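You operate a simulated robot arm through the tools that you are given. There is no shell and no other tool. Be economical: measure what you need, move in short steps, check, and stop when the job is done.

You run a simulated robot arm. Do the job below in one go: nothing can be reset, and whatever is moved stays where it is left.

TASK
Check the yoghurt tubs on the table top. At the end: the yoghurt tub (marked "PLAIN") with the latest date from the table top is on the teal plate; the menu sign (marked "SOUP") stands where the beige brush stood; the beige brush is on the brown wooden tray; the yoghurt tub with the earliest date from the table top is in the white bowl; whatever was shut is shut again. Leave all else as you found it, and nothing knocked over.

It is judged by the outcome, as a careful person would: the job done as asked, and still so three seconds after it is handed in. It fails if anything else is knocked over, pushed out of place, dropped, spilled or broken.

THE ROBOT
A 7-joint arm with a two-finger parallel gripper, fixed in place. Base frame: the origin is at the foot of the arm, x ahead of it, y to its left, z up; the work surface is at about z = -2. Readings come in mm, degrees, newtons and seconds.
With the tool pointing down near the work surface it reaches from about 220 to 580 mm from the base axis. Its first joint turns from -66.0 to 66.0 degrees. Payload 2.5 kg.
The tool frame sits at the grasp point between the pads (the TCP): z along the fingers, y along the line on which they close. The tips reach 23 mm beyond it. The gripper opens to 94 mm. The fingers are 38 mm wide and 10 mm thick; the gripper's body (54 by 96 mm) begins 39 mm behind the TCP.
Orientation is told as [roll, pitch, yaw] about the base's x, y, z axes, in that order, counted from this pose: with the fingers straight down and closing along the base's y, the tool's x points along the base's -x, its y along +y and its z along -z.

THE INTERFACE
- The arm moves only by the tool drive_tool. Its argument "plan" is a list of rows, each a list of 7 numbers: the shift along the tool's x, y, z in cm, then the turn, a rotation vector about the tool's x, y, z in degrees, then the closure, from 0 (fully open) to 1 (shut). In form: [[tx, ty, tz, ax, ay, az, gripper], ...]. A call has 1 to 8 rows; each row shifts and turns the commanded pose from where the row before left it, along the tool's axes as they then stand. Each row takes 0.2 s and may step no farther than 50 mm and 8.6 degrees from the row before; otherwise, or with a gripper value out of range, the whole call is refused. Where a pose cannot be reached the arm comes as near as it can. A force on the tool above 40 N (or 10 N above the force at the start of the call, whichever is more), or a blocked arm, ends the call early, and 0.2 s more pass. The fingers move at their own pace (about 108 mm/s each) and stop on an object; they squeeze with about 39 N. The grip force told is the motor's: it shows also when the fingers shut on nothing. Time passes only in rows, and 0.2 s behind the last, so rows that do not move let the fingers close. It gives the time, the measured TCP pose, the force on the tool (base axes), the opening and the grip force at its end, in the units of the frame above (readings bear some noise).
- Cameras (640 x 400 px; columns grow to the right, rows downward): "scene" is fixed at [122.8, -435.1, 530.2]; the picture's right is [0.78, -0.63, 0.00], its down [-0.49, -0.60, -0.63] and it looks along [0.40, 0.49, -0.78] (base axes); focal length 233 px, centre (320, 200). "wrist" rides on the gripper at [86, 16, -74] in the tool frame; the picture's right is [-0.18, 0.98, 0.00], its down [-0.58, -0.11, -0.81] and it looks along [-0.79, -0.15, 0.59] (tool axes); focal length 243 px, centre (320, 200). There is no depth. A picture from a camera that has moved, and an enlarged one, comes with that camera's place and axes in the base frame and with its lens. The place of the scene camera against the robot may be out by one fixed shift of up to 25 mm in any direction.
- camera(camera): a new picture of that camera. No time passes.
- close_up(camera, box): a new picture of the part [left, top, right, bottom] of that camera's present view, enlarged. No time passes.
- job_done(): hands the job in; it is judged then, once.

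Work in short steps. Places have to be worked out from the pictures, the camera data and where the tool is seen: move nearer, look again, correct. Check each grasp and each placing, and mend what went wrong. You have 120 turns and 76 pictures in all, those below and enlarged ones among them. Open the gripper and draw the arm clear of the work before you hand the job in, unless the task says otherwise; then end with one line.

The tools are called after "Emit:" as name(argument=value, ...) on one line, values as JSON. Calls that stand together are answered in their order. drive_tool: Moves the arm, as the interface text tells. Its arguments: {"type":"object","properties":{"plan":{"type":"array"}},"required":["plan"]} The other tools are called the same way: camera (camera) takes a picture; close_up (camera, box) takes an enlarged picture of a part of a camera's view; job_done () hands the job in.

At the start:

```text
clock: 0.0
tcp_pos: [442.7, -103.5, 248.6]
tool_rot: [0.0, -0.1, 0.0]
contact_force: [0.6, -1.0, 0.1]
opening: 93.9
gripper_force: 0.0
```

scene: 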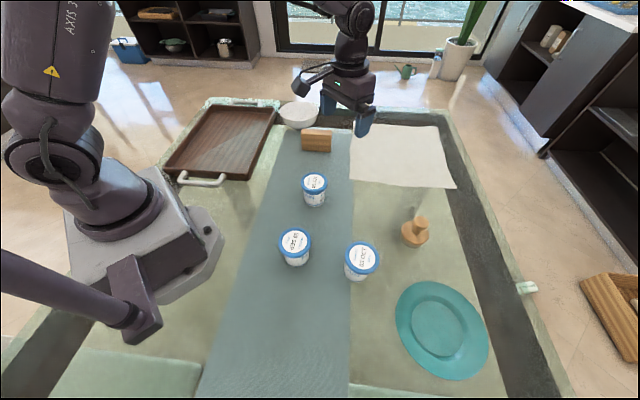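
wrist: 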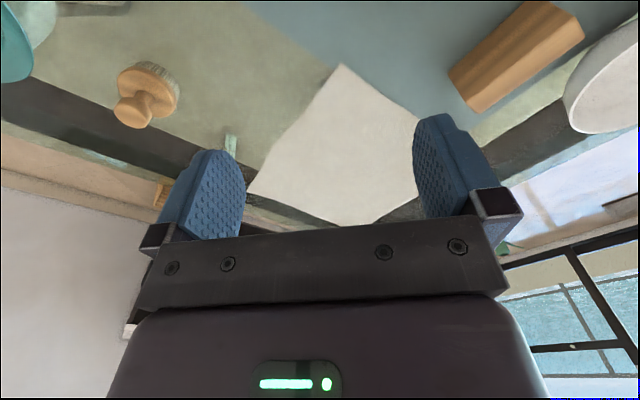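

I see three tubs, a brush, a wooden block (probably the menu sign), a bowl, a tray and a plate. I'll take close-ups to read the dates and check the shapes.

Emit:
close_up(camera="scene", box=[260, 160, 400, 290])

Emit:
close_up(camera="scene", box=[160, 80, 360, 200])

Emit:
close_up(camera="scene", box=[360, 180, 560, 390])

```text
3.08 times, centred on (330, 225) of scene
camera zoom: at [122.8, -435.1, 530.2], right [0.78, -0.63, 0.0], down [-0.49, -0.6, -0.63], along [0.4, 0.49, -0.78], focal length 716 px, centre (289, 123)
```

zoom: 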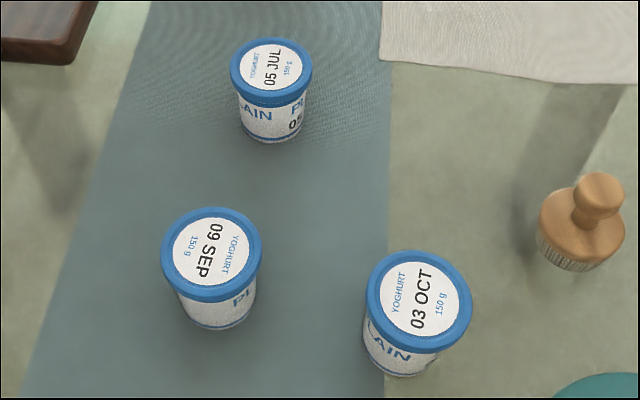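

```text
3.20 times, centred on (260, 140) of scene
camera zoom: at [122.8, -435.1, 530.2], right [0.78, -0.63, 0.0], down [-0.49, -0.6, -0.63], along [0.4, 0.49, -0.78], focal length 745 px, centre (512, 392)
```

zoom: 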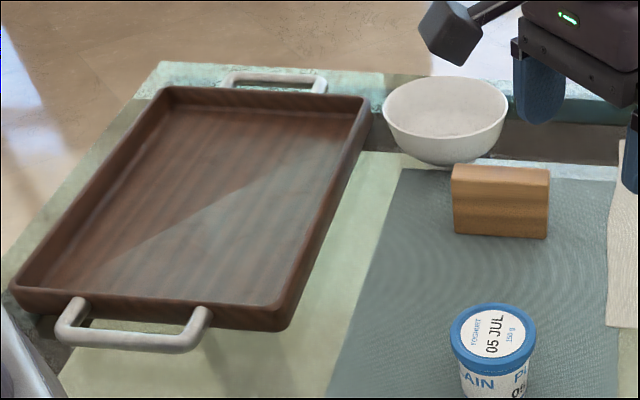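

```text
1.90 times, centred on (460, 285) of scene
camera zoom: at [122.8, -435.1, 530.2], right [0.78, -0.63, 0.0], down [-0.49, -0.6, -0.63], along [0.4, 0.49, -0.78], focal length 443 px, centre (53, 38)
```

zoom: 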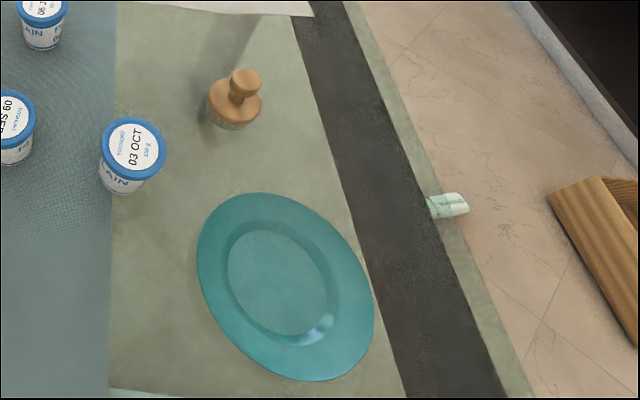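

Lids read 05 JUL (earliest), 09 SEP and 03 OCT (latest). I put the brush near (480,-341), so I'll move towards it, turn to its bearing and look again.

Emit:
drive_tool(plan=[[1.08, -4.53, 1.2, 0, 0, 0, 0], [1.08, -4.53, 1.2, 0, 0, 0, 0], [1.08, -4.53, 1.2, 0, 0, 0, 0], [1.08, -4.53, 1.2, 0, 0, 0, 0], [0, 0, 0, 0, 0, 8.5, 0], [0, 0, 0, 0, 0, 8.5, 0], [0, 0, 0, 0, 0, 8.5, 0], [0, 0, 0, 0, 0, 8.5, 0]])

Emit:
camera(camera="wrist")

Emit:
camera(camera="scene")

```text
clock: 1.8
tcp_pos: [400.7, -284.5, 201.2]
tool_rot: [0.1, 0.0, -34.1]
contact_force: [0.0, 0.0, 0.2]
opening: 93.9
gripper_force: 0.0
```

```text
70 pictures are left
camera wrist: at [337.3, -222.2, 275.4], right [0.7, 0.71, 0.0], down [0.42, -0.42, 0.81], along [0.57, -0.57, -0.59], focal length 243 px, centre (320, 200)
```

wrist: 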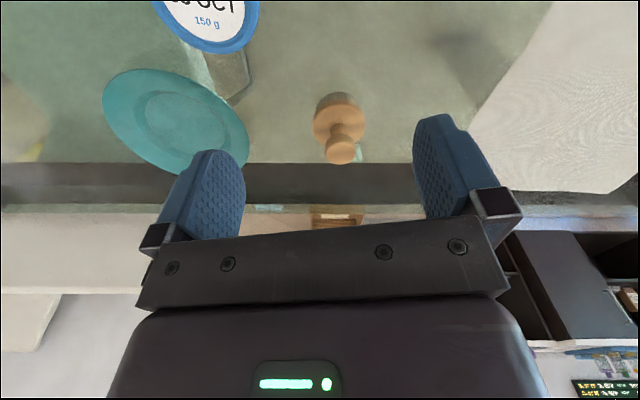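

```text
69 pictures are left
```

scene: 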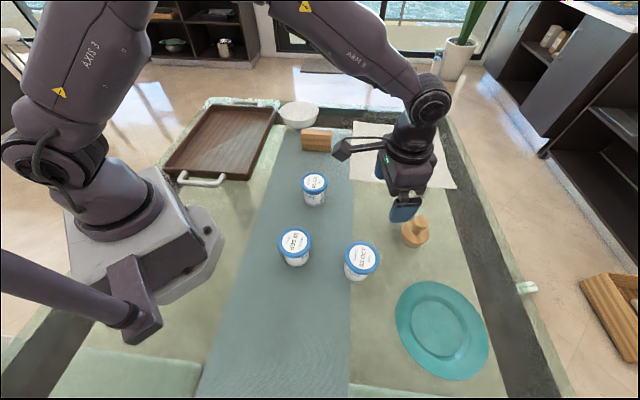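

The brush looks to be about (482,-333) with its knob top around z 65–70. I'll move nearer and lower, stopping short, to refine that.

Emit:
drive_tool(plan=[[-2.5, 0.2, 2.5, 0, 0, 0, 0], [-2.0, 0.2, 3, 0, 0, 0, 0]])

Emit:
camera(camera="wrist")

```text
clock: 2.4
tcp_pos: [438.1, -306.3, 147.5]
tool_rot: [0.1, -0.1, -34.2]
contact_force: [-0.6, 0.1, 0.1]
opening: 94.1
gripper_force: 0.0
```

```text
68 pictures are left
camera wrist: at [376.3, -245.0, 222.7], right [0.7, 0.71, 0.0], down [0.42, -0.42, 0.81], along [0.57, -0.57, -0.59], focal length 243 px, centre (320, 200)
```

wrist: 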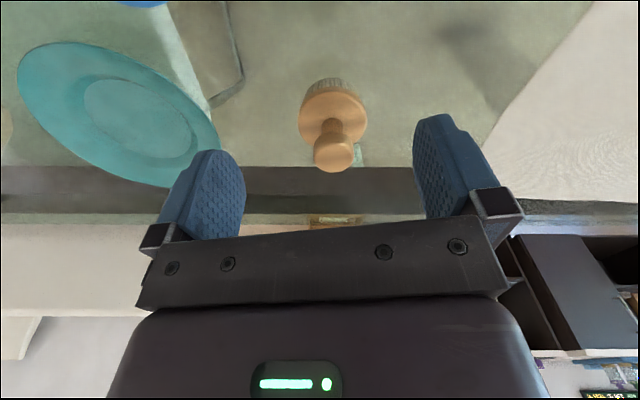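

The knob is about 53 mm ahead and 3 mm to the side. I'll move above it at z≈110, which also tests the reach.

Emit:
drive_tool(plan=[[-2.6, 0.15, 1.7, 0, 0, 0, 0], [-2.6, 0.15, 1.7, 0, 0, 0, 0], [0, 0, 0, 0, 0, 0, 0]])

Emit:
camera(camera="wrist")

Emit:
close_up(camera="scene", box=[360, 130, 480, 270])

```text
clock: 3.2
tcp_pos: [483.3, -333.1, 112.7]
tool_rot: [0.0, 0.1, -34.0]
contact_force: [-0.4, -0.8, -0.2]
opening: 93.9
gripper_force: 0.1
```

```text
67 pictures are left
camera wrist: at [421.7, -271.7, 187.3], right [0.7, 0.71, 0.0], down [0.42, -0.42, 0.81], along [0.57, -0.57, -0.59], focal length 243 px, centre (320, 200)
```

wrist: 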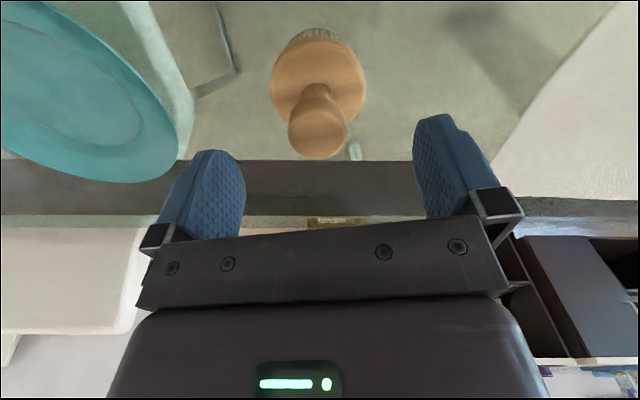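

```text
2.86 times, centred on (420, 200) of scene
camera zoom: at [122.8, -435.1, 530.2], right [0.78, -0.63, 0.0], down [-0.49, -0.6, -0.63], along [0.4, 0.49, -0.78], focal length 665 px, centre (34, 200)
```

zoom: 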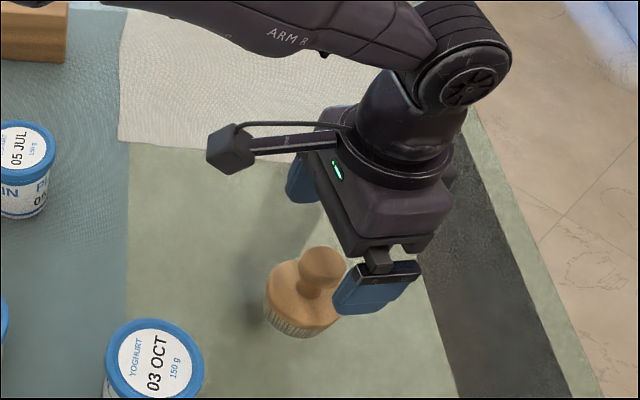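

Knob axis is about 2 mm further out than the TCP, with its centre near z≈70. I'll go straight down to z≈66.

Emit:
drive_tool(plan=[[-0.2, -0.1, 2.3, 0, 0, 0, 0], [0, 0, 2.3, 0, 0, 0, 0], [0, 0, 0, 0, 0, 0, 0]])

Emit:
camera(camera="wrist")

```text
clock: 4.0
tcp_pos: [485.2, -335.4, 65.6]
tool_rot: [0.0, -0.1, -34.0]
contact_force: [0.3, 0.6, 1.5]
opening: 94.0
gripper_force: 0.1
```

```text
65 pictures are left
camera wrist: at [422.8, -273.0, 140.7], right [0.7, 0.71, 0.0], down [0.42, -0.42, 0.81], along [0.57, -0.57, -0.59], focal length 243 px, centre (320, 200)
```

wrist: 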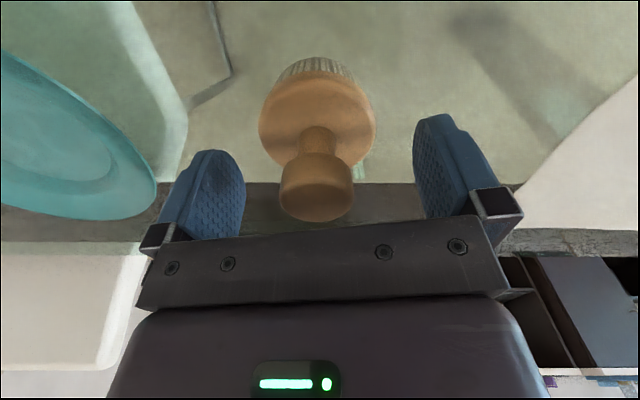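

The knob sits right at the grasp point (320,182). Closing on it.

Emit:
drive_tool(plan=[[0, 0, 0, 0, 0, 0, 1], [0, 0, 0, 0, 0, 0, 1], [0, 0, 0, 0, 0, 0, 1], [0, 0, -2, 0, 0, 0, 1]])

Emit:
camera(camera="wrist")

```text
clock: 5.0
tcp_pos: [486.7, -333.1, 85.3]
tool_rot: [-0.1, -0.1, -34.0]
contact_force: [-0.6, -0.4, -2.1]
opening: 33.3
gripper_force: 39.1
```

```text
64 pictures are left
camera wrist: at [423.5, -273.0, 160.7], right [0.7, 0.71, 0.0], down [0.42, -0.42, 0.81], along [0.57, -0.57, -0.59], focal length 243 px, centre (320, 200)
```

wrist: 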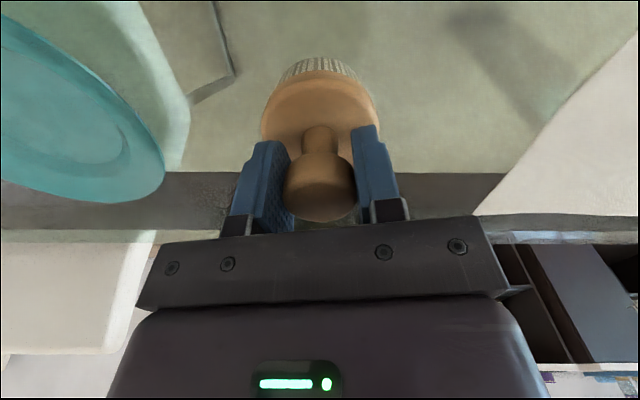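

The brush is held (opening 33 mm); it stood at about (486,-334). I'll lift, draw in and swing towards the tray.

Emit:
drive_tool(plan=[[0, 0, -4, 0, 0, 0, 1], [0, 0, -4.5, 0, 0, 0, 1], [0, 0, -4.5, 0, 0, 0, 1], [4.9, 0, 0, 0, 0, 0, 1], [4.9, 0, 0, 0, 0, 0, 1], [4.9, 0, 0, 0, 0, 0, 1], [4.9, 0, 0, 0, 0, 0, 1], [4.9, 0, 0, 0, 0, 0, 1]])

Emit:
drive_tool(plan=[[0.33, 4.73, 0, 0, 0, -8, 1], [0.33, 4.73, 0, 0, 0, -8, 1], [0.33, 4.73, 0, 0, 0, -8, 1], [0.33, 4.73, 0, 0, 0, -8, 1], [0.33, 4.73, 0, 0, 0, -8, 1], [0.33, 4.73, 0, 0, 0, -8, 1], [0.33, 4.73, 0, 0, 0, -8, 1], [0.33, 4.73, 0, 0, 0, -8, 1]])

Emit:
camera(camera="wrist")

Emit:
camera(camera="scene")

```text
clock: 6.8
tcp_pos: [283.5, -199.8, 214.7]
tool_rot: [0.0, -0.1, -34.0]
contact_force: [-0.7, -0.2, -0.7]
opening: 33.2
gripper_force: 39.2
```

```text
clock: 8.6
tcp_pos: [294.3, 162.1, 214.8]
tool_rot: [0.0, 0.0, 30.1]
contact_force: [0.1, 0.0, -0.5]
opening: 33.2
gripper_force: 38.6
```

```text
63 pictures are left
camera wrist: at [211.6, 132.8, 290.8], right [-0.33, 0.94, 0.0], down [0.56, 0.2, 0.81], along [0.76, 0.27, -0.59], focal length 243 px, centre (320, 200)
```

wrist: 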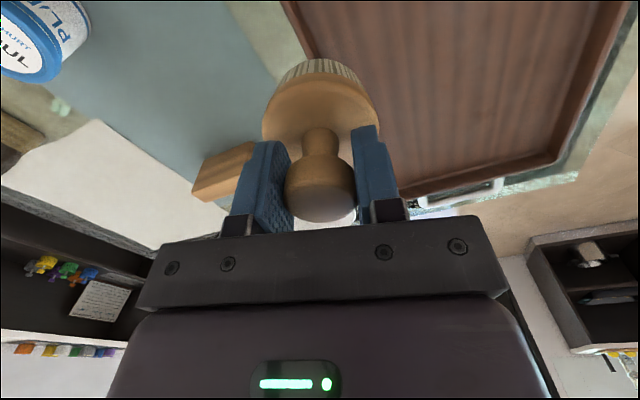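

```text
62 pictures are left
```

scene: 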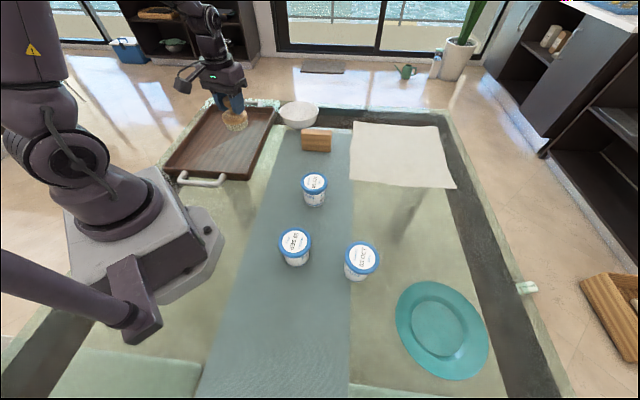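

The tray floor is large, about (300,350) at its centre. I'll go over (290,310) and come partway down.

Emit:
drive_tool(plan=[[-2.35, 4.33, 0, 0, 0, 0, 1], [-2.35, 4.33, 0, 0, 0, 0, 1], [-2.35, 4.33, 0, 0, 0, 0, 1], [0, 0, 4, 0, 0, 0, 1], [0, 0, 4, 0, 0, 0, 1], [0, 0, 3, 0, 0, 0, 1], [0, 0, 0, 0, 0, 0, 1]])

Emit:
camera(camera="wrist")

Emit:
close_up(camera="scene", box=[150, 60, 310, 200])

```text
clock: 10.2
tcp_pos: [291.8, 313.8, 105.2]
tool_rot: [0.0, 0.0, 30.0]
contact_force: [-1.0, -0.1, -0.7]
opening: 33.1
gripper_force: 38.9
```

```text
61 pictures are left
camera wrist: at [209.5, 282.9, 179.4], right [-0.33, 0.94, 0.0], down [0.56, 0.2, 0.81], along [0.76, 0.27, -0.59], focal length 243 px, centre (320, 200)
```

wrist: 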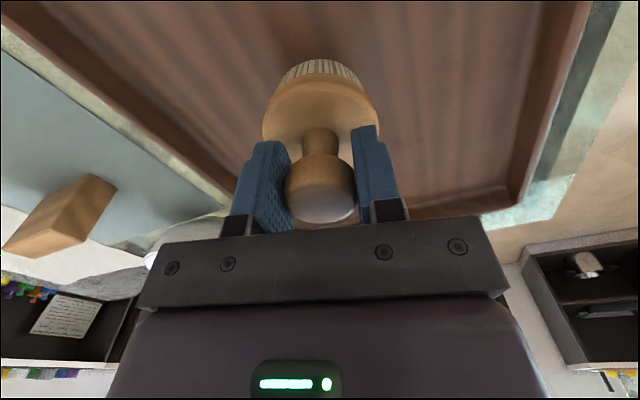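

```text
2.86 times, centred on (230, 130) of scene
camera zoom: at [122.9, -435.1, 530.2], right [0.78, -0.63, 0.0], down [-0.49, -0.6, -0.63], along [0.4, 0.49, -0.78], focal length 665 px, centre (577, 400)
```

zoom: 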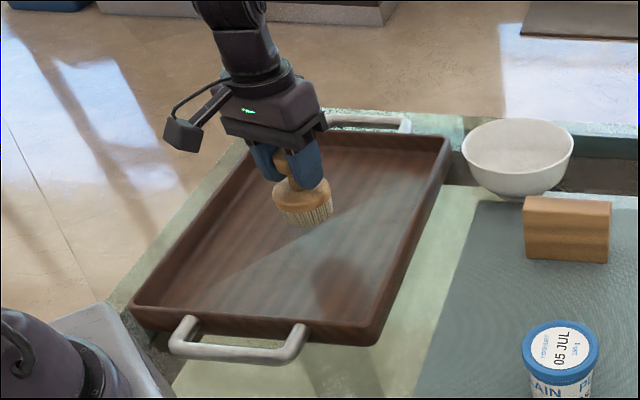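

It is well inside the tray. I'll lower in small steps and watch the contact force.

Emit:
drive_tool(plan=[[0, 0, 1.2, 0, 0, 0, 1], [0, 0, 0.8, 0, 0, 0, 1], [0, 0, 0.4, 0, 0, 0, 1], [0, 0, 0.3, 0, 0, 0, 1]])

Emit:
drive_tool(plan=[[0, 0, 0.3, 0, 0, 0, 1], [0, 0, 0, 0, 0, 0, 1]])

Emit:
close_up(camera="scene", box=[180, 90, 280, 170])

```text
clock: 11.2
tcp_pos: [291.7, 311.1, 79.2]
tool_rot: [0.0, 0.0, 30.0]
contact_force: [0.2, 0.3, -2.1]
opening: 33.2
gripper_force: 39.3
```

```text
clock: 11.8
tcp_pos: [292.2, 311.0, 74.8]
tool_rot: [-0.1, 0.0, 30.1]
contact_force: [0.5, -0.6, -1.3]
opening: 33.1
gripper_force: 38.5
```

```text
5.00 times, centred on (230, 130) of scene
camera zoom: at [122.8, -435.1, 530.2], right [0.78, -0.63, 0.0], down [-0.49, -0.6, -0.63], along [0.4, 0.49, -0.78], focal length 1164 px, centre (770, 550)
```

zoom: 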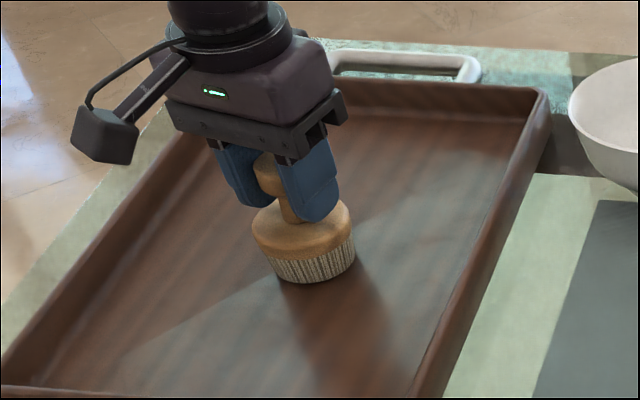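

No contact yet. I'll lower in 2 mm steps.

Emit:
drive_tool(plan=[[0, 0, 0.2, 0, 0, 0, 1], [0, 0, 0, 0, 0, 0, 1]])

Emit:
drive_tool(plan=[[0, 0, 0.2, 0, 0, 0, 1], [0, 0, 0, 0, 0, 0, 1]])

```text
clock: 12.4
tcp_pos: [290.6, 309.8, 74.4]
tool_rot: [0.1, 0.0, 30.0]
contact_force: [-1.6, -1.2, 3.3]
opening: 33.3
gripper_force: 39.2
```

```text
clock: 13.0
tcp_pos: [291.5, 311.9, 72.4]
tool_rot: [0.0, -0.1, 29.9]
contact_force: [-4.7, -8.1, 28.1]
opening: 32.7
gripper_force: 38.8
```

Contact at z≈73. I'll ease up slightly, release and lift clear.

Emit:
drive_tool(plan=[[0, 0, -0.15, 0, 0, 0, 1], [0, 0, 0, 0, 0, 0, 0.3], [0, 0, 0, 0, 0, 0, 0], [0, 0, 0, 0, 0, 0, 0], [0, 0, -3, 0, 0, 0, 0], [0, 0, -4.5, 0, 0, 0, 0], [0, 0, -4.5, 0, 0, 0, 0]])

Emit:
close_up(camera="scene", box=[150, 60, 350, 200])

Emit:
camera(camera="wrist")

```text
clock: 14.6
tcp_pos: [291.0, 311.3, 195.0]
tool_rot: [0.1, 0.0, 30.0]
contact_force: [0.6, -0.4, 0.2]
opening: 93.7
gripper_force: 0.1
```

```text
2.86 times, centred on (250, 130) of scene
camera zoom: at [122.9, -435.1, 530.2], right [0.78, -0.63, 0.0], down [-0.49, -0.6, -0.63], along [0.4, 0.49, -0.78], focal length 665 px, centre (520, 400)
```

zoom: 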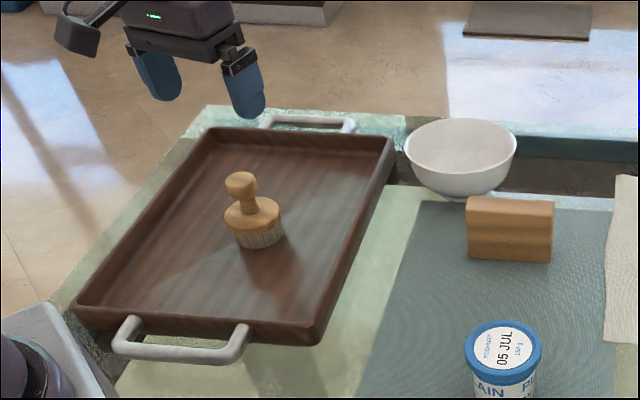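

```text
57 pictures are left
camera wrist: at [209.0, 280.6, 269.9], right [-0.33, 0.94, 0.0], down [0.56, 0.2, 0.81], along [0.76, 0.27, -0.59], focal length 243 px, centre (320, 200)
```

wrist: 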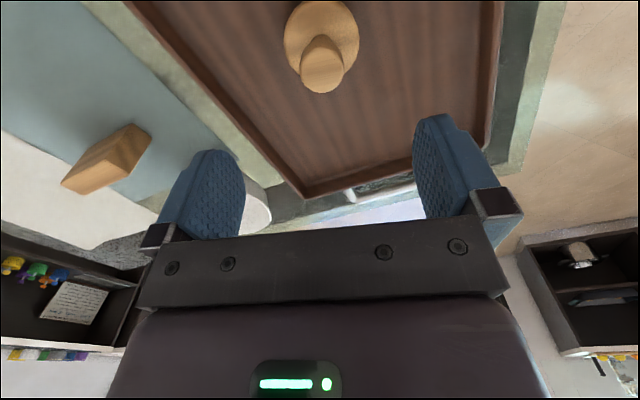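

The brush stands in the tray. Next I'll move to look at the wooden sign from in front.

Emit:
drive_tool(plan=[[0, -4.63, 0, 0, 0, 0, 0], [0, -4.63, 0, 0, 0, 0, 0], [0, -4.63, 0, 0, 0, 0, 0], [0, -4.63, 0, 0, 0, 0, 0], [0, -4.63, 0, 0, 0, 0, 0], [0, -4.63, 0, 0, 0, 0, 0], [0, 0, 0, 0, 0, 8.5, 0], [0, 0, 0, 0, 0, 8.5, 0]])

Emit:
camera(camera="wrist")

```text
clock: 16.4
tcp_pos: [430.3, 69.8, 192.0]
tool_rot: [0.0, 0.0, 12.9]
contact_force: [-0.6, -0.3, 0.1]
opening: 94.1
gripper_force: 0.0
```

```text
56 pictures are left
camera wrist: at [342.0, 65.6, 267.7], right [-0.04, 1.0, 0.0], down [0.59, 0.02, 0.81], along [0.81, 0.03, -0.59], focal length 243 px, centre (320, 200)
```

wrist: 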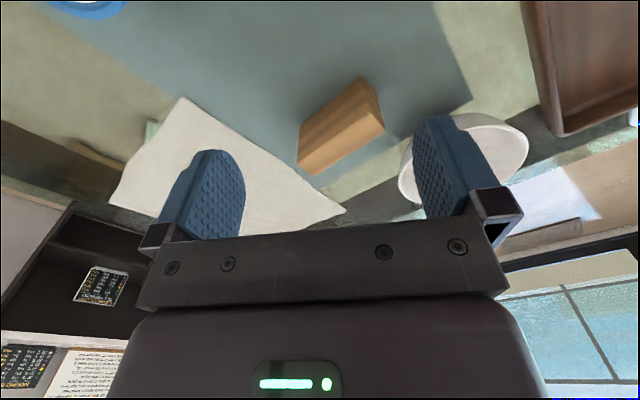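

Emit:
close_up(camera="wrist", box=[270, 60, 410, 190])

```text
3.08 times, centred on (340, 125) of wrist
camera zoom: at [342.0, 65.6, 267.7], right [-0.04, 1.0, 0.0], down [0.59, 0.02, 0.81], along [0.81, 0.03, -0.59], focal length 746 px, centre (258, 431)
```

zoom: 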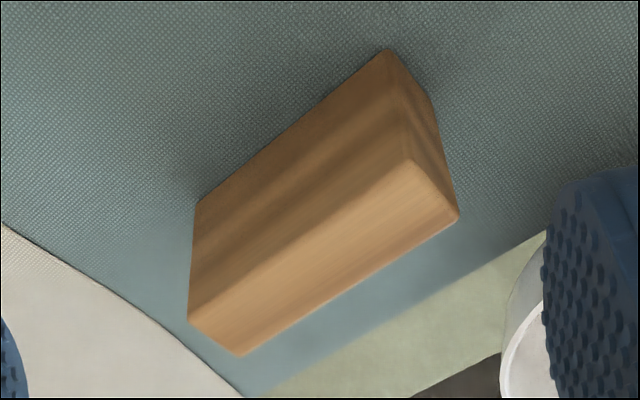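

The sign is a wedge about 99 × 35 × 60 mm, centred near (527,94), and its face normal is at about 44°. I'll turn to yaw -45.6 and go above it.

Emit:
drive_tool(plan=[[0, 0, 0, 0, 0, 8.36, 0], [0, 0, 0, 0, 0, 8.36, 0], [0, 0, 0, 0, 0, 8.36, 0], [0, 0, 0, 0, 0, 8.36, 0], [0, 0, 0, 0, 0, 8.36, 0], [0, 0, 0, 0, 0, 8.36, 0], [0, 0, 0, 0, 0, 8.36, 0], [0, 0, 0, 0, 0, 0, 0]])

Emit:
drive_tool(plan=[[-1.7, 2.9, 2.3, 0, 0, 0, 0], [-1.7, 2.9, 2.3, 0, 0, 0, 0], [-1.7, 2.8, 2.3, 0, 0, 0, 0], [0, 0, 0, 0, 0, 0, 0]])

Emit:
camera(camera="wrist")

Emit:
close_up(camera="scene", box=[250, 60, 410, 180])

```text
clock: 18.2
tcp_pos: [430.0, 70.7, 192.5]
tool_rot: [0.0, 0.0, -45.7]
contact_force: [-0.4, -0.3, -0.4]
opening: 94.0
gripper_force: 0.0
```

```text
clock: 19.2
tcp_pos: [528.6, 94.3, 122.5]
tool_rot: [0.0, 0.0, -45.5]
contact_force: [0.3, -0.1, 0.9]
opening: 93.9
gripper_force: 0.0
```

```text
54 pictures are left
camera wrist: at [479.6, 167.8, 198.6], right [0.83, 0.56, 0.0], down [0.33, -0.49, 0.81], along [0.45, -0.67, -0.59], focal length 243 px, centre (320, 200)
```

wrist: 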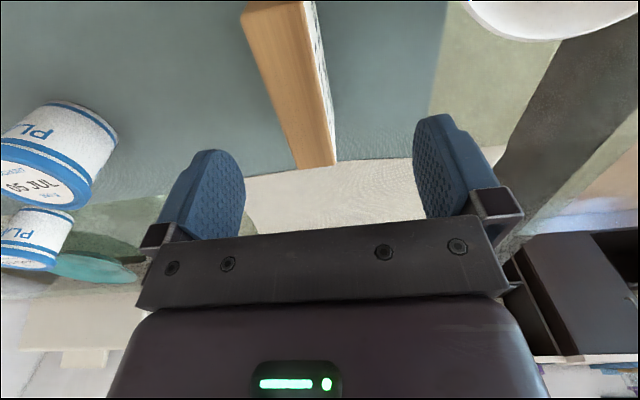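

```text
3.33 times, centred on (330, 120) of scene
camera zoom: at [122.9, -435.1, 530.2], right [0.78, -0.63, 0.0], down [-0.49, -0.6, -0.63], along [0.4, 0.49, -0.78], focal length 776 px, centre (287, 467)
```

zoom: 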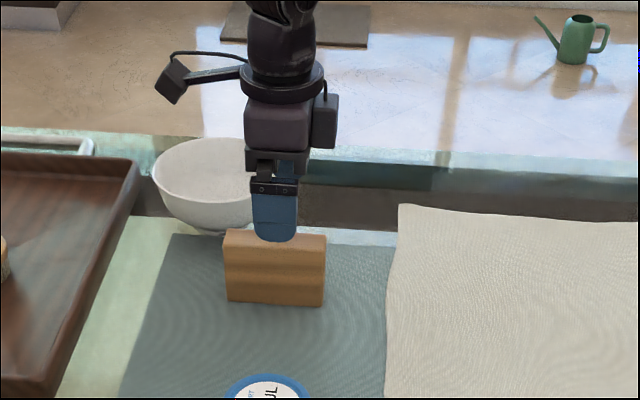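

The sign's centre is about 9 mm to the -y side of the tool and the yaw matches. I'll correct, then descend to z≈42.

Emit:
drive_tool(plan=[[0, -0.9, 0, 0, 0, 0, 0], [0, 0, 3, 0, 0, 0, 0], [0, 0, 3, 0, 0, 0, 0], [0, 0, 2, 0, 0, 0, 0], [0, 0, 0, 0, 0, 0, 0]])

Emit:
camera(camera="wrist")

```text
clock: 20.4
tcp_pos: [521.6, 89.0, 43.5]
tool_rot: [-0.1, 0.1, -45.5]
contact_force: [0.2, -0.5, 0.6]
opening: 93.9
gripper_force: 0.2
```

```text
52 pictures are left
camera wrist: at [473.0, 160.7, 117.9], right [0.83, 0.56, 0.0], down [0.33, -0.49, 0.81], along [0.45, -0.67, -0.59], focal length 243 px, centre (320, 200)
```

wrist: 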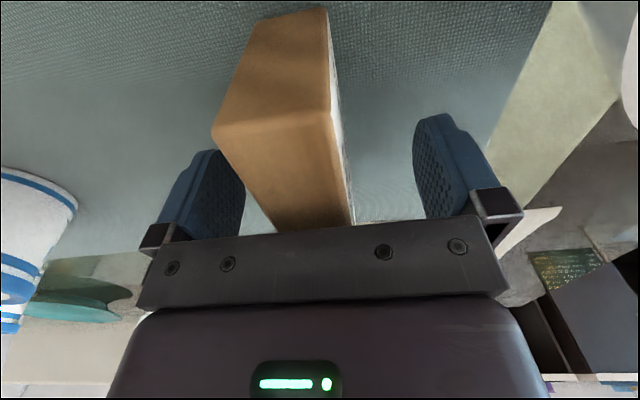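

The block sits a bit left between the fingers, so I'll nudge 7 mm to the left, close and lift slightly.

Emit:
drive_tool(plan=[[0, -0.7, 0, 0, 0, 0, 0], [0, 0, 0, 0, 0, 0, 1], [0, 0, 0, 0, 0, 0, 1], [0, 0, 0, 0, 0, 0, 1], [0, 0, 0, 0, 0, 0, 1]])

Emit:
drive_tool(plan=[[0, 0, -2, 0, 0, 0, 1], [0, 0, 0, 0, 0, 0, 1]])

Emit:
camera(camera="wrist")

Emit:
close_up(camera="scene", box=[270, 60, 390, 180])

```text
clock: 21.6
tcp_pos: [516.7, 84.1, 43.5]
tool_rot: [-0.1, 0.0, -45.4]
contact_force: [0.1, 0.8, 0.8]
opening: 29.6
gripper_force: 39.3
```

```text
clock: 22.2
tcp_pos: [515.9, 83.1, 64.3]
tool_rot: [0.1, -0.1, -45.5]
contact_force: [-0.9, -0.3, -0.9]
opening: 29.7
gripper_force: 39.0
```

```text
51 pictures are left
camera wrist: at [467.3, 156.4, 138.8], right [0.83, 0.56, 0.0], down [0.33, -0.49, 0.81], along [0.45, -0.67, -0.59], focal length 243 px, centre (320, 200)
```

wrist: 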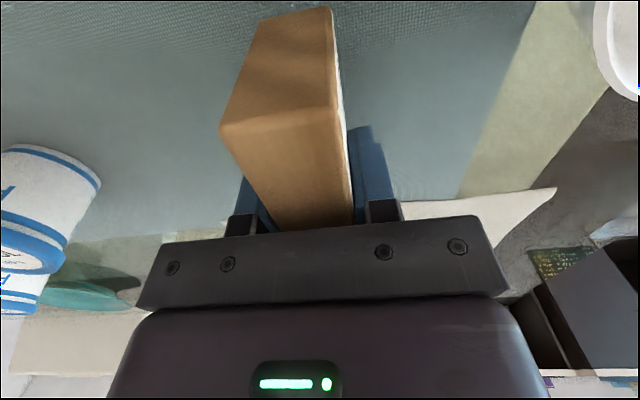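

```text
3.33 times, centred on (330, 120) of scene
camera zoom: at [122.9, -435.1, 530.2], right [0.78, -0.63, 0.0], down [-0.49, -0.6, -0.63], along [0.4, 0.49, -0.78], focal length 776 px, centre (287, 467)
```

zoom: 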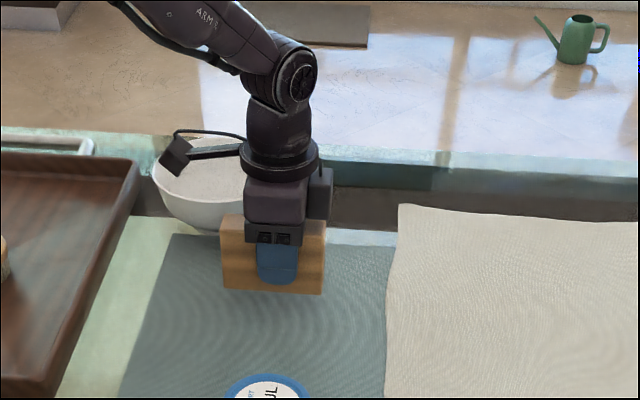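

The sign is held at about 30 mm. I'll lift it and carry it over to the brush's place at (485.5,-334.5), keeping the yaw.

Emit:
drive_tool(plan=[[0, 0, -4.5, 0, 0, 0, 1], [0, 0, -4.5, 0, 0, 0, 1], [-3.08, -3.49, 0, 0, 0, 0, 1], [-3.08, -3.49, 0, 0, 0, 0, 1], [-3.08, -3.49, 0, 0, 0, 0, 1], [-3.08, -3.49, 0, 0, 0, 0, 1], [-3.08, -3.49, 0, 0, 0, 0, 1], [-3.08, -3.49, 0, 0, 0, 0, 1]])

Emit:
drive_tool(plan=[[-3.08, -3.49, 0, 0, 0, 0, 1], [-3.08, -3.49, 0, 0, 0, 0, 1], [-3.08, -3.49, 0, 0, 0, 0, 1], [0, 0, 0, 0, 0, 0, 1]])

Emit:
camera(camera="scene")

```text
clock: 24.0
tcp_pos: [495.2, -194.2, 153.9]
tool_rot: [0.0, 0.0, -45.5]
contact_force: [0.6, -0.6, -1.7]
opening: 29.7
gripper_force: 38.9
```

```text
clock: 25.0
tcp_pos: [486.5, -336.1, 153.3]
tool_rot: [0.0, 0.1, -45.5]
contact_force: [0.6, -0.3, -1.3]
opening: 29.7
gripper_force: 38.8
```

```text
49 pictures are left
```

scene: 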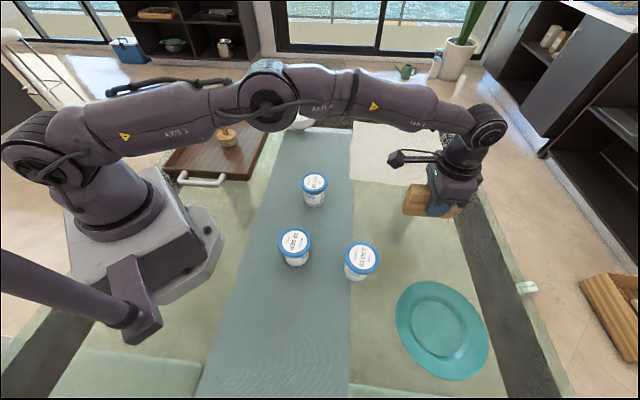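

It is above the spot. I'll lower it to just above the grasp height of 43.5.

Emit:
drive_tool(plan=[[0, 0, 3.5, 0, 0, 0, 1], [0, 0, 3.5, 0, 0, 0, 1], [0, 0, 2.5, 0, 0, 0, 1], [0, 0, 1.1, 0, 0, 0, 1], [0, 0, 0, 0, 0, 0, 1]])

Emit:
close_up(camera="scene", box=[360, 150, 500, 270])

```text
clock: 26.2
tcp_pos: [486.1, -335.4, 47.3]
tool_rot: [0.0, 0.1, -45.5]
contact_force: [0.1, 0.1, -1.0]
opening: 29.9
gripper_force: 39.0
```

```text
3.33 times, centred on (430, 210) of scene
camera zoom: at [122.9, -435.1, 530.2], right [0.78, -0.63, 0.0], down [-0.49, -0.6, -0.63], along [0.4, 0.49, -0.78], focal length 776 px, centre (-47, 167)
```

zoom: 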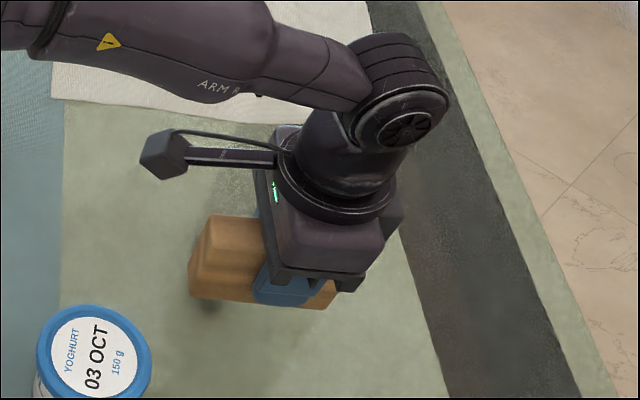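

Emit:
drive_tool(plan=[[0, 0, 0.25, 0, 0, 0, 1], [0, 0, 0, 0, 0, 0, 1]])

Emit:
drive_tool(plan=[[0, 0, 0.2, 0, 0, 0, 1], [0, 0, 0, 0, 0, 0, 1]])

```text
clock: 26.8
tcp_pos: [486.0, -335.7, 45.3]
tool_rot: [0.0, 0.0, -45.5]
contact_force: [-0.7, 0.9, -1.3]
opening: 29.7
gripper_force: 39.1
```

```text
clock: 27.4
tcp_pos: [487.4, -335.9, 43.3]
tool_rot: [-0.1, 0.0, -45.5]
contact_force: [0.2, -0.1, -0.9]
opening: 29.4
gripper_force: 38.8
```

No contact yet (the runner under its old place had some thickness). I'll go on a little.

Emit:
drive_tool(plan=[[0, 0, 0.15, 0, 0, 0, 1], [0, 0, 0, 0, 0, 0, 1]])

Emit:
drive_tool(plan=[[0, 0, 0.15, 0, 0, 0, 1], [0, 0, 0, 0, 0, 0, 1]])

```text
clock: 28.0
tcp_pos: [484.7, -334.2, 42.4]
tool_rot: [0.0, 0.0, -45.6]
contact_force: [0.3, 0.3, -0.5]
opening: 29.8
gripper_force: 39.2
```

```text
clock: 28.6
tcp_pos: [485.8, -336.4, 40.7]
tool_rot: [-0.1, 0.0, -45.5]
contact_force: [0.3, -0.6, 0.8]
opening: 29.7
gripper_force: 38.5
```

Emit:
drive_tool(plan=[[0, 0, 0.12, 0, 0, 0, 1], [0, 0, 0, 0, 0, 0, 1]])

```text
clock: 29.2
tcp_pos: [486.3, -335.5, 40.0]
tool_rot: [0.0, -0.1, -45.5]
contact_force: [-3.5, 1.1, 9.6]
opening: 29.4
gripper_force: 39.6
```

Contact. Releasing slowly and lifting away.

Emit:
drive_tool(plan=[[0, 0, 0, 0, 0, 0, 0.5], [0, 0, 0, 0, 0, 0, 0.2], [0, 0, 0, 0, 0, 0, 0], [0, 0, -2, 0, 0, 0, 0], [0, 0, -4, 0, 0, 0, 0], [0, 0, -4.5, 0, 0, 0, 0], [3, 0, -3, 0, 0, 0, 0], [4, 0, 0, 0, 0, 0, 0]])

Emit:
camera(camera="wrist")

Emit:
camera(camera="scene")

```text
clock: 31.0
tcp_pos: [438.2, -284.7, 175.0]
tool_rot: [0.0, -0.2, -45.5]
contact_force: [0.1, 0.9, -0.4]
opening: 94.0
gripper_force: 0.0
```

```text
47 pictures are left
camera wrist: at [390.1, -211.9, 249.1], right [0.83, 0.56, 0.0], down [0.33, -0.49, 0.81], along [0.45, -0.67, -0.59], focal length 243 px, centre (320, 200)
```

wrist: 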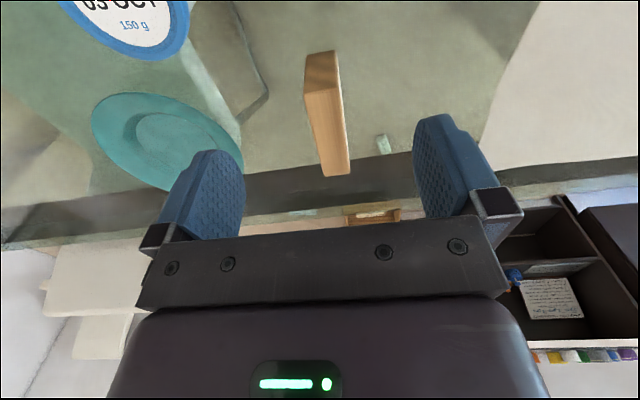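

```text
46 pictures are left
```

scene: 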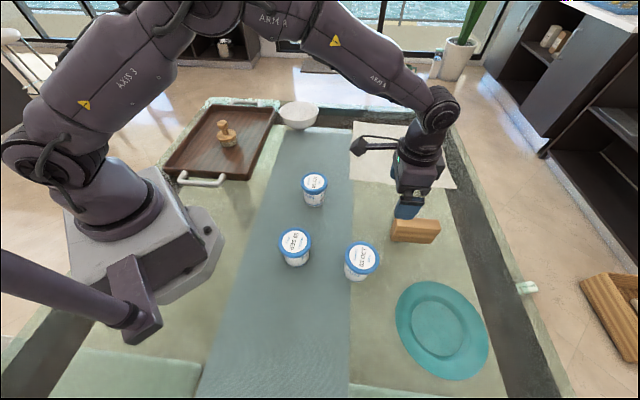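

The sign stands where the brush was. Next is the 03 OCT tub near (322,-314); I'll back off to a viewpoint in front of it.

Emit:
drive_tool(plan=[[3.5, -2.6, 0.7, 0, 0, 0, 0], [3.5, -2.6, 0.7, 0, 0, 0, 0], [3.5, -2.6, 0.7, 0, 0, 0, 0], [3.5, -2.6, 0.7, 0, 0, 0, 0], [0, 0, 0, 0, 0, 0, 0]])

Emit:
camera(camera="wrist")

```text
clock: 32.2
tcp_pos: [262.1, -257.7, 146.8]
tool_rot: [0.0, 0.0, -45.5]
contact_force: [0.0, -0.3, 0.3]
opening: 94.0
gripper_force: 0.0
```

```text
45 pictures are left
camera wrist: at [213.7, -184.5, 221.2], right [0.83, 0.56, 0.0], down [0.33, -0.49, 0.81], along [0.45, -0.67, -0.59], focal length 243 px, centre (320, 200)
```

wrist: 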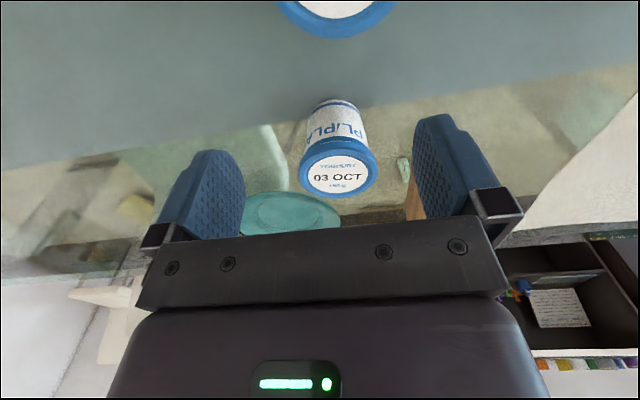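

Tub 03 OCT is at about (320,-311) with its lid top at z≈71. I'll move above it and check the alignment.

Emit:
drive_tool(plan=[[-3.9, 0.2, 1, 0, 0, 0, 0], [-3.9, 0.2, 1, 0, 0, 0, 0], [0, 0, 0, 0, 0, 0, 0]])

Emit:
camera(camera="wrist")

```text
clock: 33.0
tcp_pos: [319.8, -311.2, 125.0]
tool_rot: [-0.1, 0.1, -45.6]
contact_force: [0.4, -0.2, -0.4]
opening: 94.1
gripper_force: 0.1
```

```text
44 pictures are left
camera wrist: at [271.2, -238.5, 199.9], right [0.83, 0.56, 0.0], down [0.33, -0.49, 0.81], along [0.45, -0.67, -0.59], focal length 243 px, centre (320, 200)
```

wrist: 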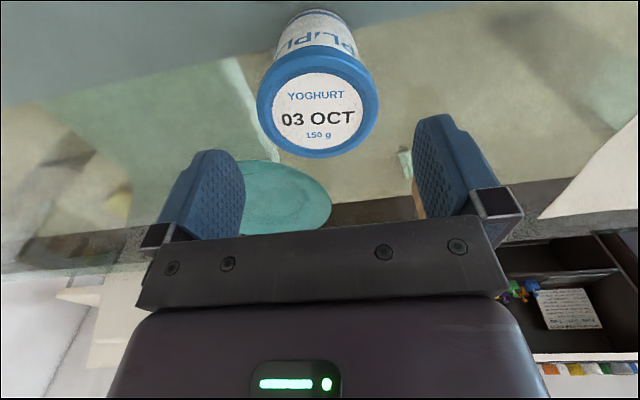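

Aligned within 1–2 mm. Descending to z≈44.

Emit:
drive_tool(plan=[[0, -0.1, 3, 0, 0, 0, 0], [0, 0, 3, 0, 0, 0, 0], [0, 0, 2.1, 0, 0, 0, 0], [0, 0, 0, 0, 0, 0, 0]])

Emit:
camera(camera="wrist")

```text
clock: 34.0
tcp_pos: [320.7, -313.4, 46.1]
tool_rot: [0.0, -0.1, -45.5]
contact_force: [0.5, 0.5, 0.1]
opening: 94.1
gripper_force: 0.0
```

```text
43 pictures are left
camera wrist: at [271.8, -240.7, 120.2], right [0.83, 0.56, 0.0], down [0.33, -0.49, 0.81], along [0.45, -0.67, -0.59], focal length 243 px, centre (320, 200)
```

wrist: 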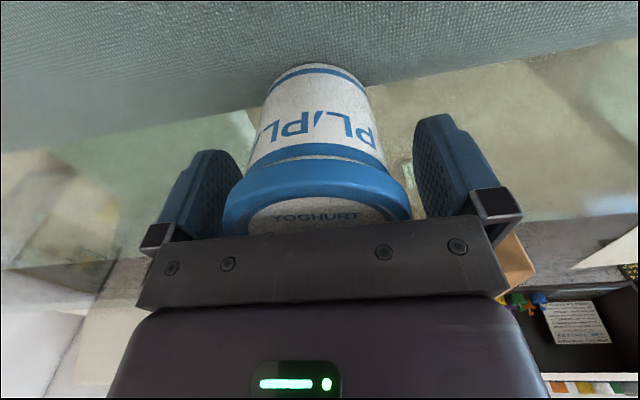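

The tub is centred between the fingers. Closing and lifting a little.

Emit:
drive_tool(plan=[[0, 0, 0, 0, 0, 0, 1], [0, 0, 0, 0, 0, 0, 1], [0, 0, 0, 0, 0, 0, 1], [0, 0, -2, 0, 0, 0, 1], [0, 0, 0, 0, 0, 0, 1]])

Emit:
camera(camera="wrist")

Emit:
close_up(camera="scene", box=[300, 190, 440, 310])

```text
clock: 35.2
tcp_pos: [320.5, -312.7, 65.2]
tool_rot: [0.0, 0.1, -45.6]
contact_force: [-0.7, -0.3, -1.4]
opening: 71.5
gripper_force: 38.9
```

```text
42 pictures are left
camera wrist: at [272.1, -239.9, 139.9], right [0.83, 0.56, 0.0], down [0.33, -0.49, 0.81], along [0.45, -0.67, -0.59], focal length 243 px, centre (320, 200)
```

wrist: 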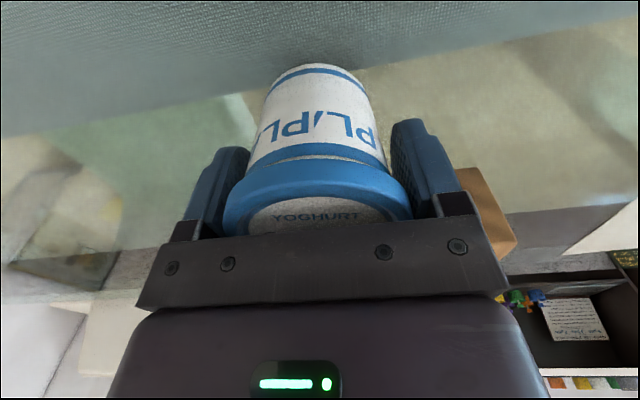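

```text
3.33 times, centred on (370, 250) of scene
camera zoom: at [122.9, -435.1, 530.2], right [0.78, -0.63, 0.0], down [-0.49, -0.6, -0.63], along [0.4, 0.49, -0.78], focal length 776 px, centre (153, 33)
```

zoom: 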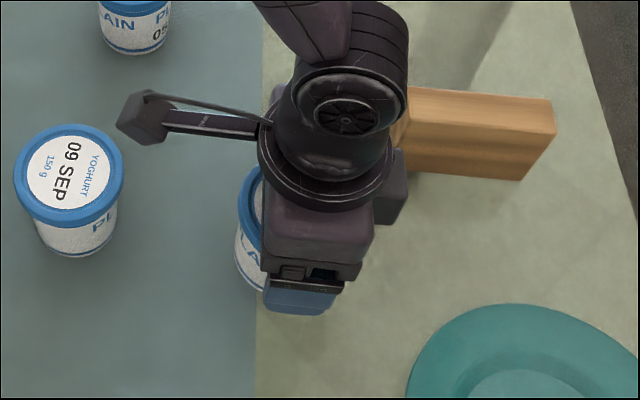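

The tub is held (71.5 mm, lid width). I'll lift it and carry it towards the plate, stopping short to look.

Emit:
drive_tool(plan=[[0, 0, -3.5, 0, 0, 0, 1], [0, 0, -3.5, 0, 0, 0, 1], [-3, -3.63, 0, 0, 0, 0, 1], [-3, -3.63, 0, 0, 0, 0, 1], [-3, -3.63, 0, 0, 0, 0, 1], [0, 0, 0, 0, 0, 8.5, 1], [0, 0, 0, 0, 0, 0, 1]])

Emit:
camera(camera="wrist")

Emit:
camera(camera="scene")

```text
clock: 36.8
tcp_pos: [306.3, -450.9, 135.2]
tool_rot: [0.0, -0.1, -54.1]
contact_force: [-0.2, -0.1, -2.2]
opening: 71.5
gripper_force: 38.8
```

```text
40 pictures are left
camera wrist: at [269.7, -372.6, 210.1], right [0.9, 0.43, 0.0], down [0.25, -0.54, 0.81], along [0.34, -0.73, -0.59], focal length 243 px, centre (320, 200)
```

wrist: 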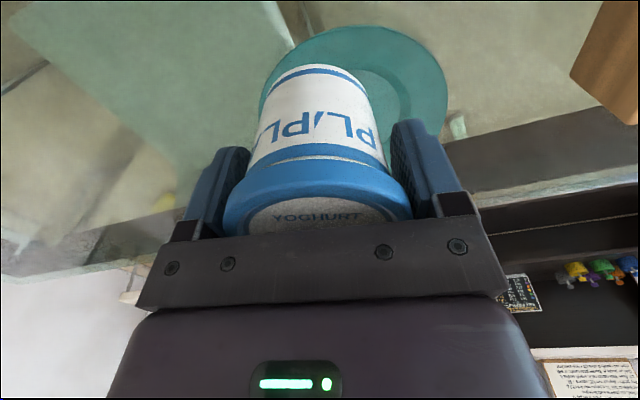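

```text
39 pictures are left
```

scene: 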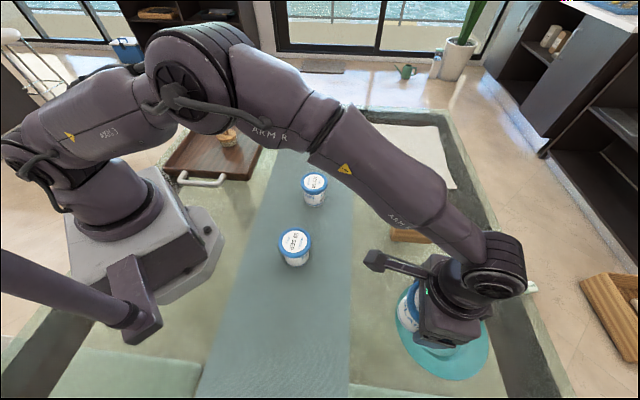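

A circle fit on the rim puts the plate's centre at about (360,-500) with radius ~88 mm. That is r≈616, near the reach limit. I'll try r≈603 at this height.

Emit:
drive_tool(plan=[[-2.9, 0.77, 1.5, 0, 0, 0, 1], [-2.9, 0.77, 1.5, 0, 0, 0, 1], [0, 0, 0, 0, 0, 0, 1]])

Emit:
close_up(camera="scene", box=[370, 220, 550, 400])

Emit:
camera(camera="wrist")

```text
clock: 37.6
tcp_pos: [350.8, -486.8, 102.2]
tool_rot: [0.0, 0.1, -54.1]
contact_force: [0.4, -0.4, -2.0]
opening: 71.8
gripper_force: 39.2
```

```text
2.22 times, centred on (460, 310) of scene
camera zoom: at [122.8, -435.1, 530.2], right [0.78, -0.63, 0.0], down [-0.49, -0.6, -0.63], along [0.4, 0.49, -0.78], focal length 517 px, centre (9, -44)
```

zoom: 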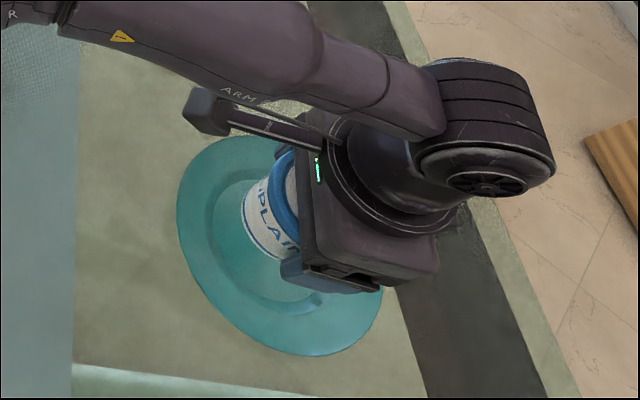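

```text
37 pictures are left
camera wrist: at [313.3, -408.4, 178.8], right [0.9, 0.43, 0.0], down [0.25, -0.54, 0.8], along [0.34, -0.73, -0.59], focal length 243 px, centre (320, 200)
```

wrist: 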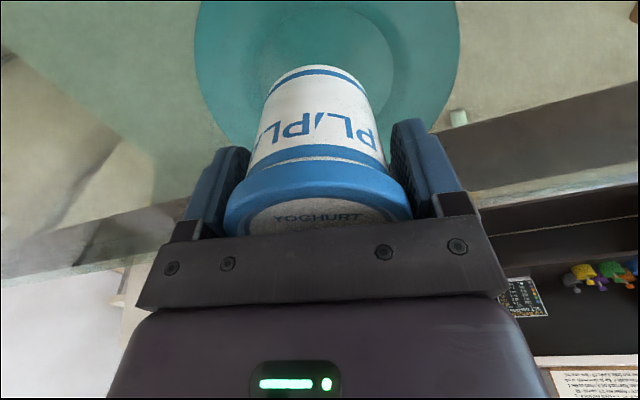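

Reached r≈600, about 16 mm short of centre but within the plate's flat well (radius ~49). I'll lower it.

Emit:
drive_tool(plan=[[0, 0, 2, 0, 0, 0, 1], [0, 0, 1.8, 0, 0, 0, 1], [0, 0, 0, 0, 0, 0, 1]])

Emit:
close_up(camera="scene", box=[370, 220, 550, 400])

```text
clock: 38.4
tcp_pos: [349.3, -485.2, 66.0]
tool_rot: [0.0, 0.0, -54.0]
contact_force: [0.0, -1.0, -1.6]
opening: 71.8
gripper_force: 38.8
out of reach, approached as far as the arm can: row 1
```

```text
2.22 times, centred on (460, 310) of scene
camera zoom: at [122.9, -435.1, 530.2], right [0.78, -0.63, 0.0], down [-0.49, -0.6, -0.63], along [0.4, 0.49, -0.78], focal length 517 px, centre (9, -44)
```

zoom: 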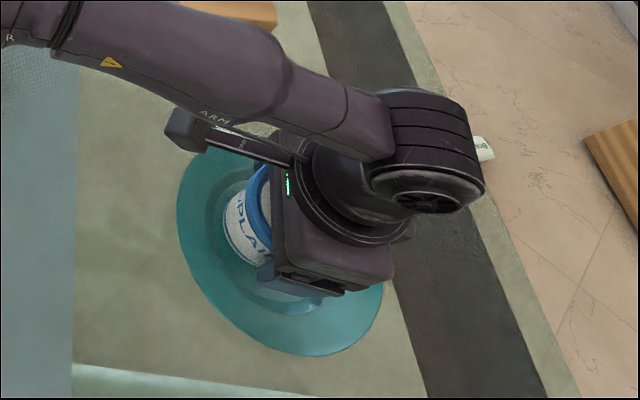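

The arm holds r≈598. I'll keep lowering in small steps, with a slight pull-in so it stays reachable.

Emit:
drive_tool(plan=[[0.1, 0, 0.6, 0, 0, 0, 1], [0, 0, 0.3, 0, 0, 0, 1], [0, 0, 0, 0, 0, 0, 1]])

Emit:
drive_tool(plan=[[0, 0, 0.25, 0, 0, 0, 1], [0, 0, 0, 0, 0, 0, 1]])

```text
clock: 39.2
tcp_pos: [347.5, -483.3, 58.5]
tool_rot: [0.0, 0.0, -54.1]
contact_force: [-0.6, -0.2, -1.8]
opening: 71.5
gripper_force: 38.9
```

```text
clock: 39.8
tcp_pos: [348.2, -483.1, 56.0]
tool_rot: [0.0, 0.0, -54.1]
contact_force: [0.0, 0.1, -2.3]
opening: 71.6
gripper_force: 38.6
```

Emit:
drive_tool(plan=[[0, 0, 0.25, 0, 0, 0, 1], [0, 0, 0, 0, 0, 0, 1]])

Emit:
close_up(camera="wrist", box=[180, 0, 480, 190])

```text
clock: 40.4
tcp_pos: [349.1, -482.2, 53.3]
tool_rot: [0.0, 0.0, -54.0]
contact_force: [0.4, -0.9, -1.1]
opening: 71.4
gripper_force: 38.7
out of reach, approached as far as the arm can: row 1
```

```text
2.11 times, centred on (330, 95) of wrist
camera zoom: at [310.3, -403.0, 128.8], right [0.9, 0.43, 0.0], down [0.25, -0.53, 0.81], along [0.34, -0.73, -0.59], focal length 511 px, centre (299, 421)
```

zoom: 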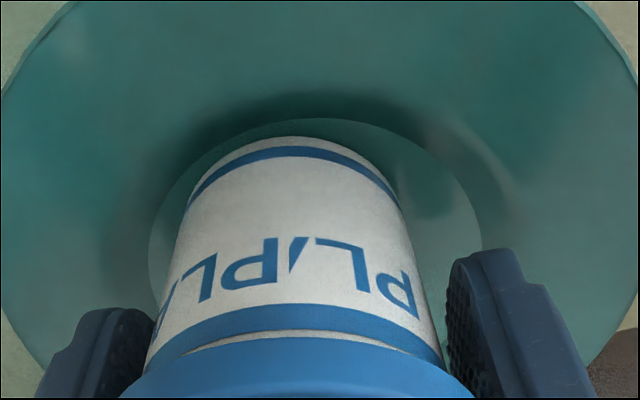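

The tub's base is over the flat well, just inside its edge. I'll lower to contact.

Emit:
drive_tool(plan=[[0.05, 0.2, 0.2, 0, 0, 0, 1], [0, 0, 0, 0, 0, 0, 1]])

Emit:
drive_tool(plan=[[0, 0, 0.15, 0, 0, 0, 1], [0, 0, 0, 0, 0, 0, 1]])

```text
clock: 41.0
tcp_pos: [350.0, -481.5, 51.5]
tool_rot: [0.0, 0.0, -54.0]
contact_force: [-0.3, -0.1, -1.7]
opening: 71.6
gripper_force: 39.1
```

```text
clock: 41.6
tcp_pos: [350.1, -482.1, 51.6]
tool_rot: [0.0, 0.0, -54.0]
contact_force: [1.4, 0.1, 5.3]
opening: 71.6
gripper_force: 38.7
```

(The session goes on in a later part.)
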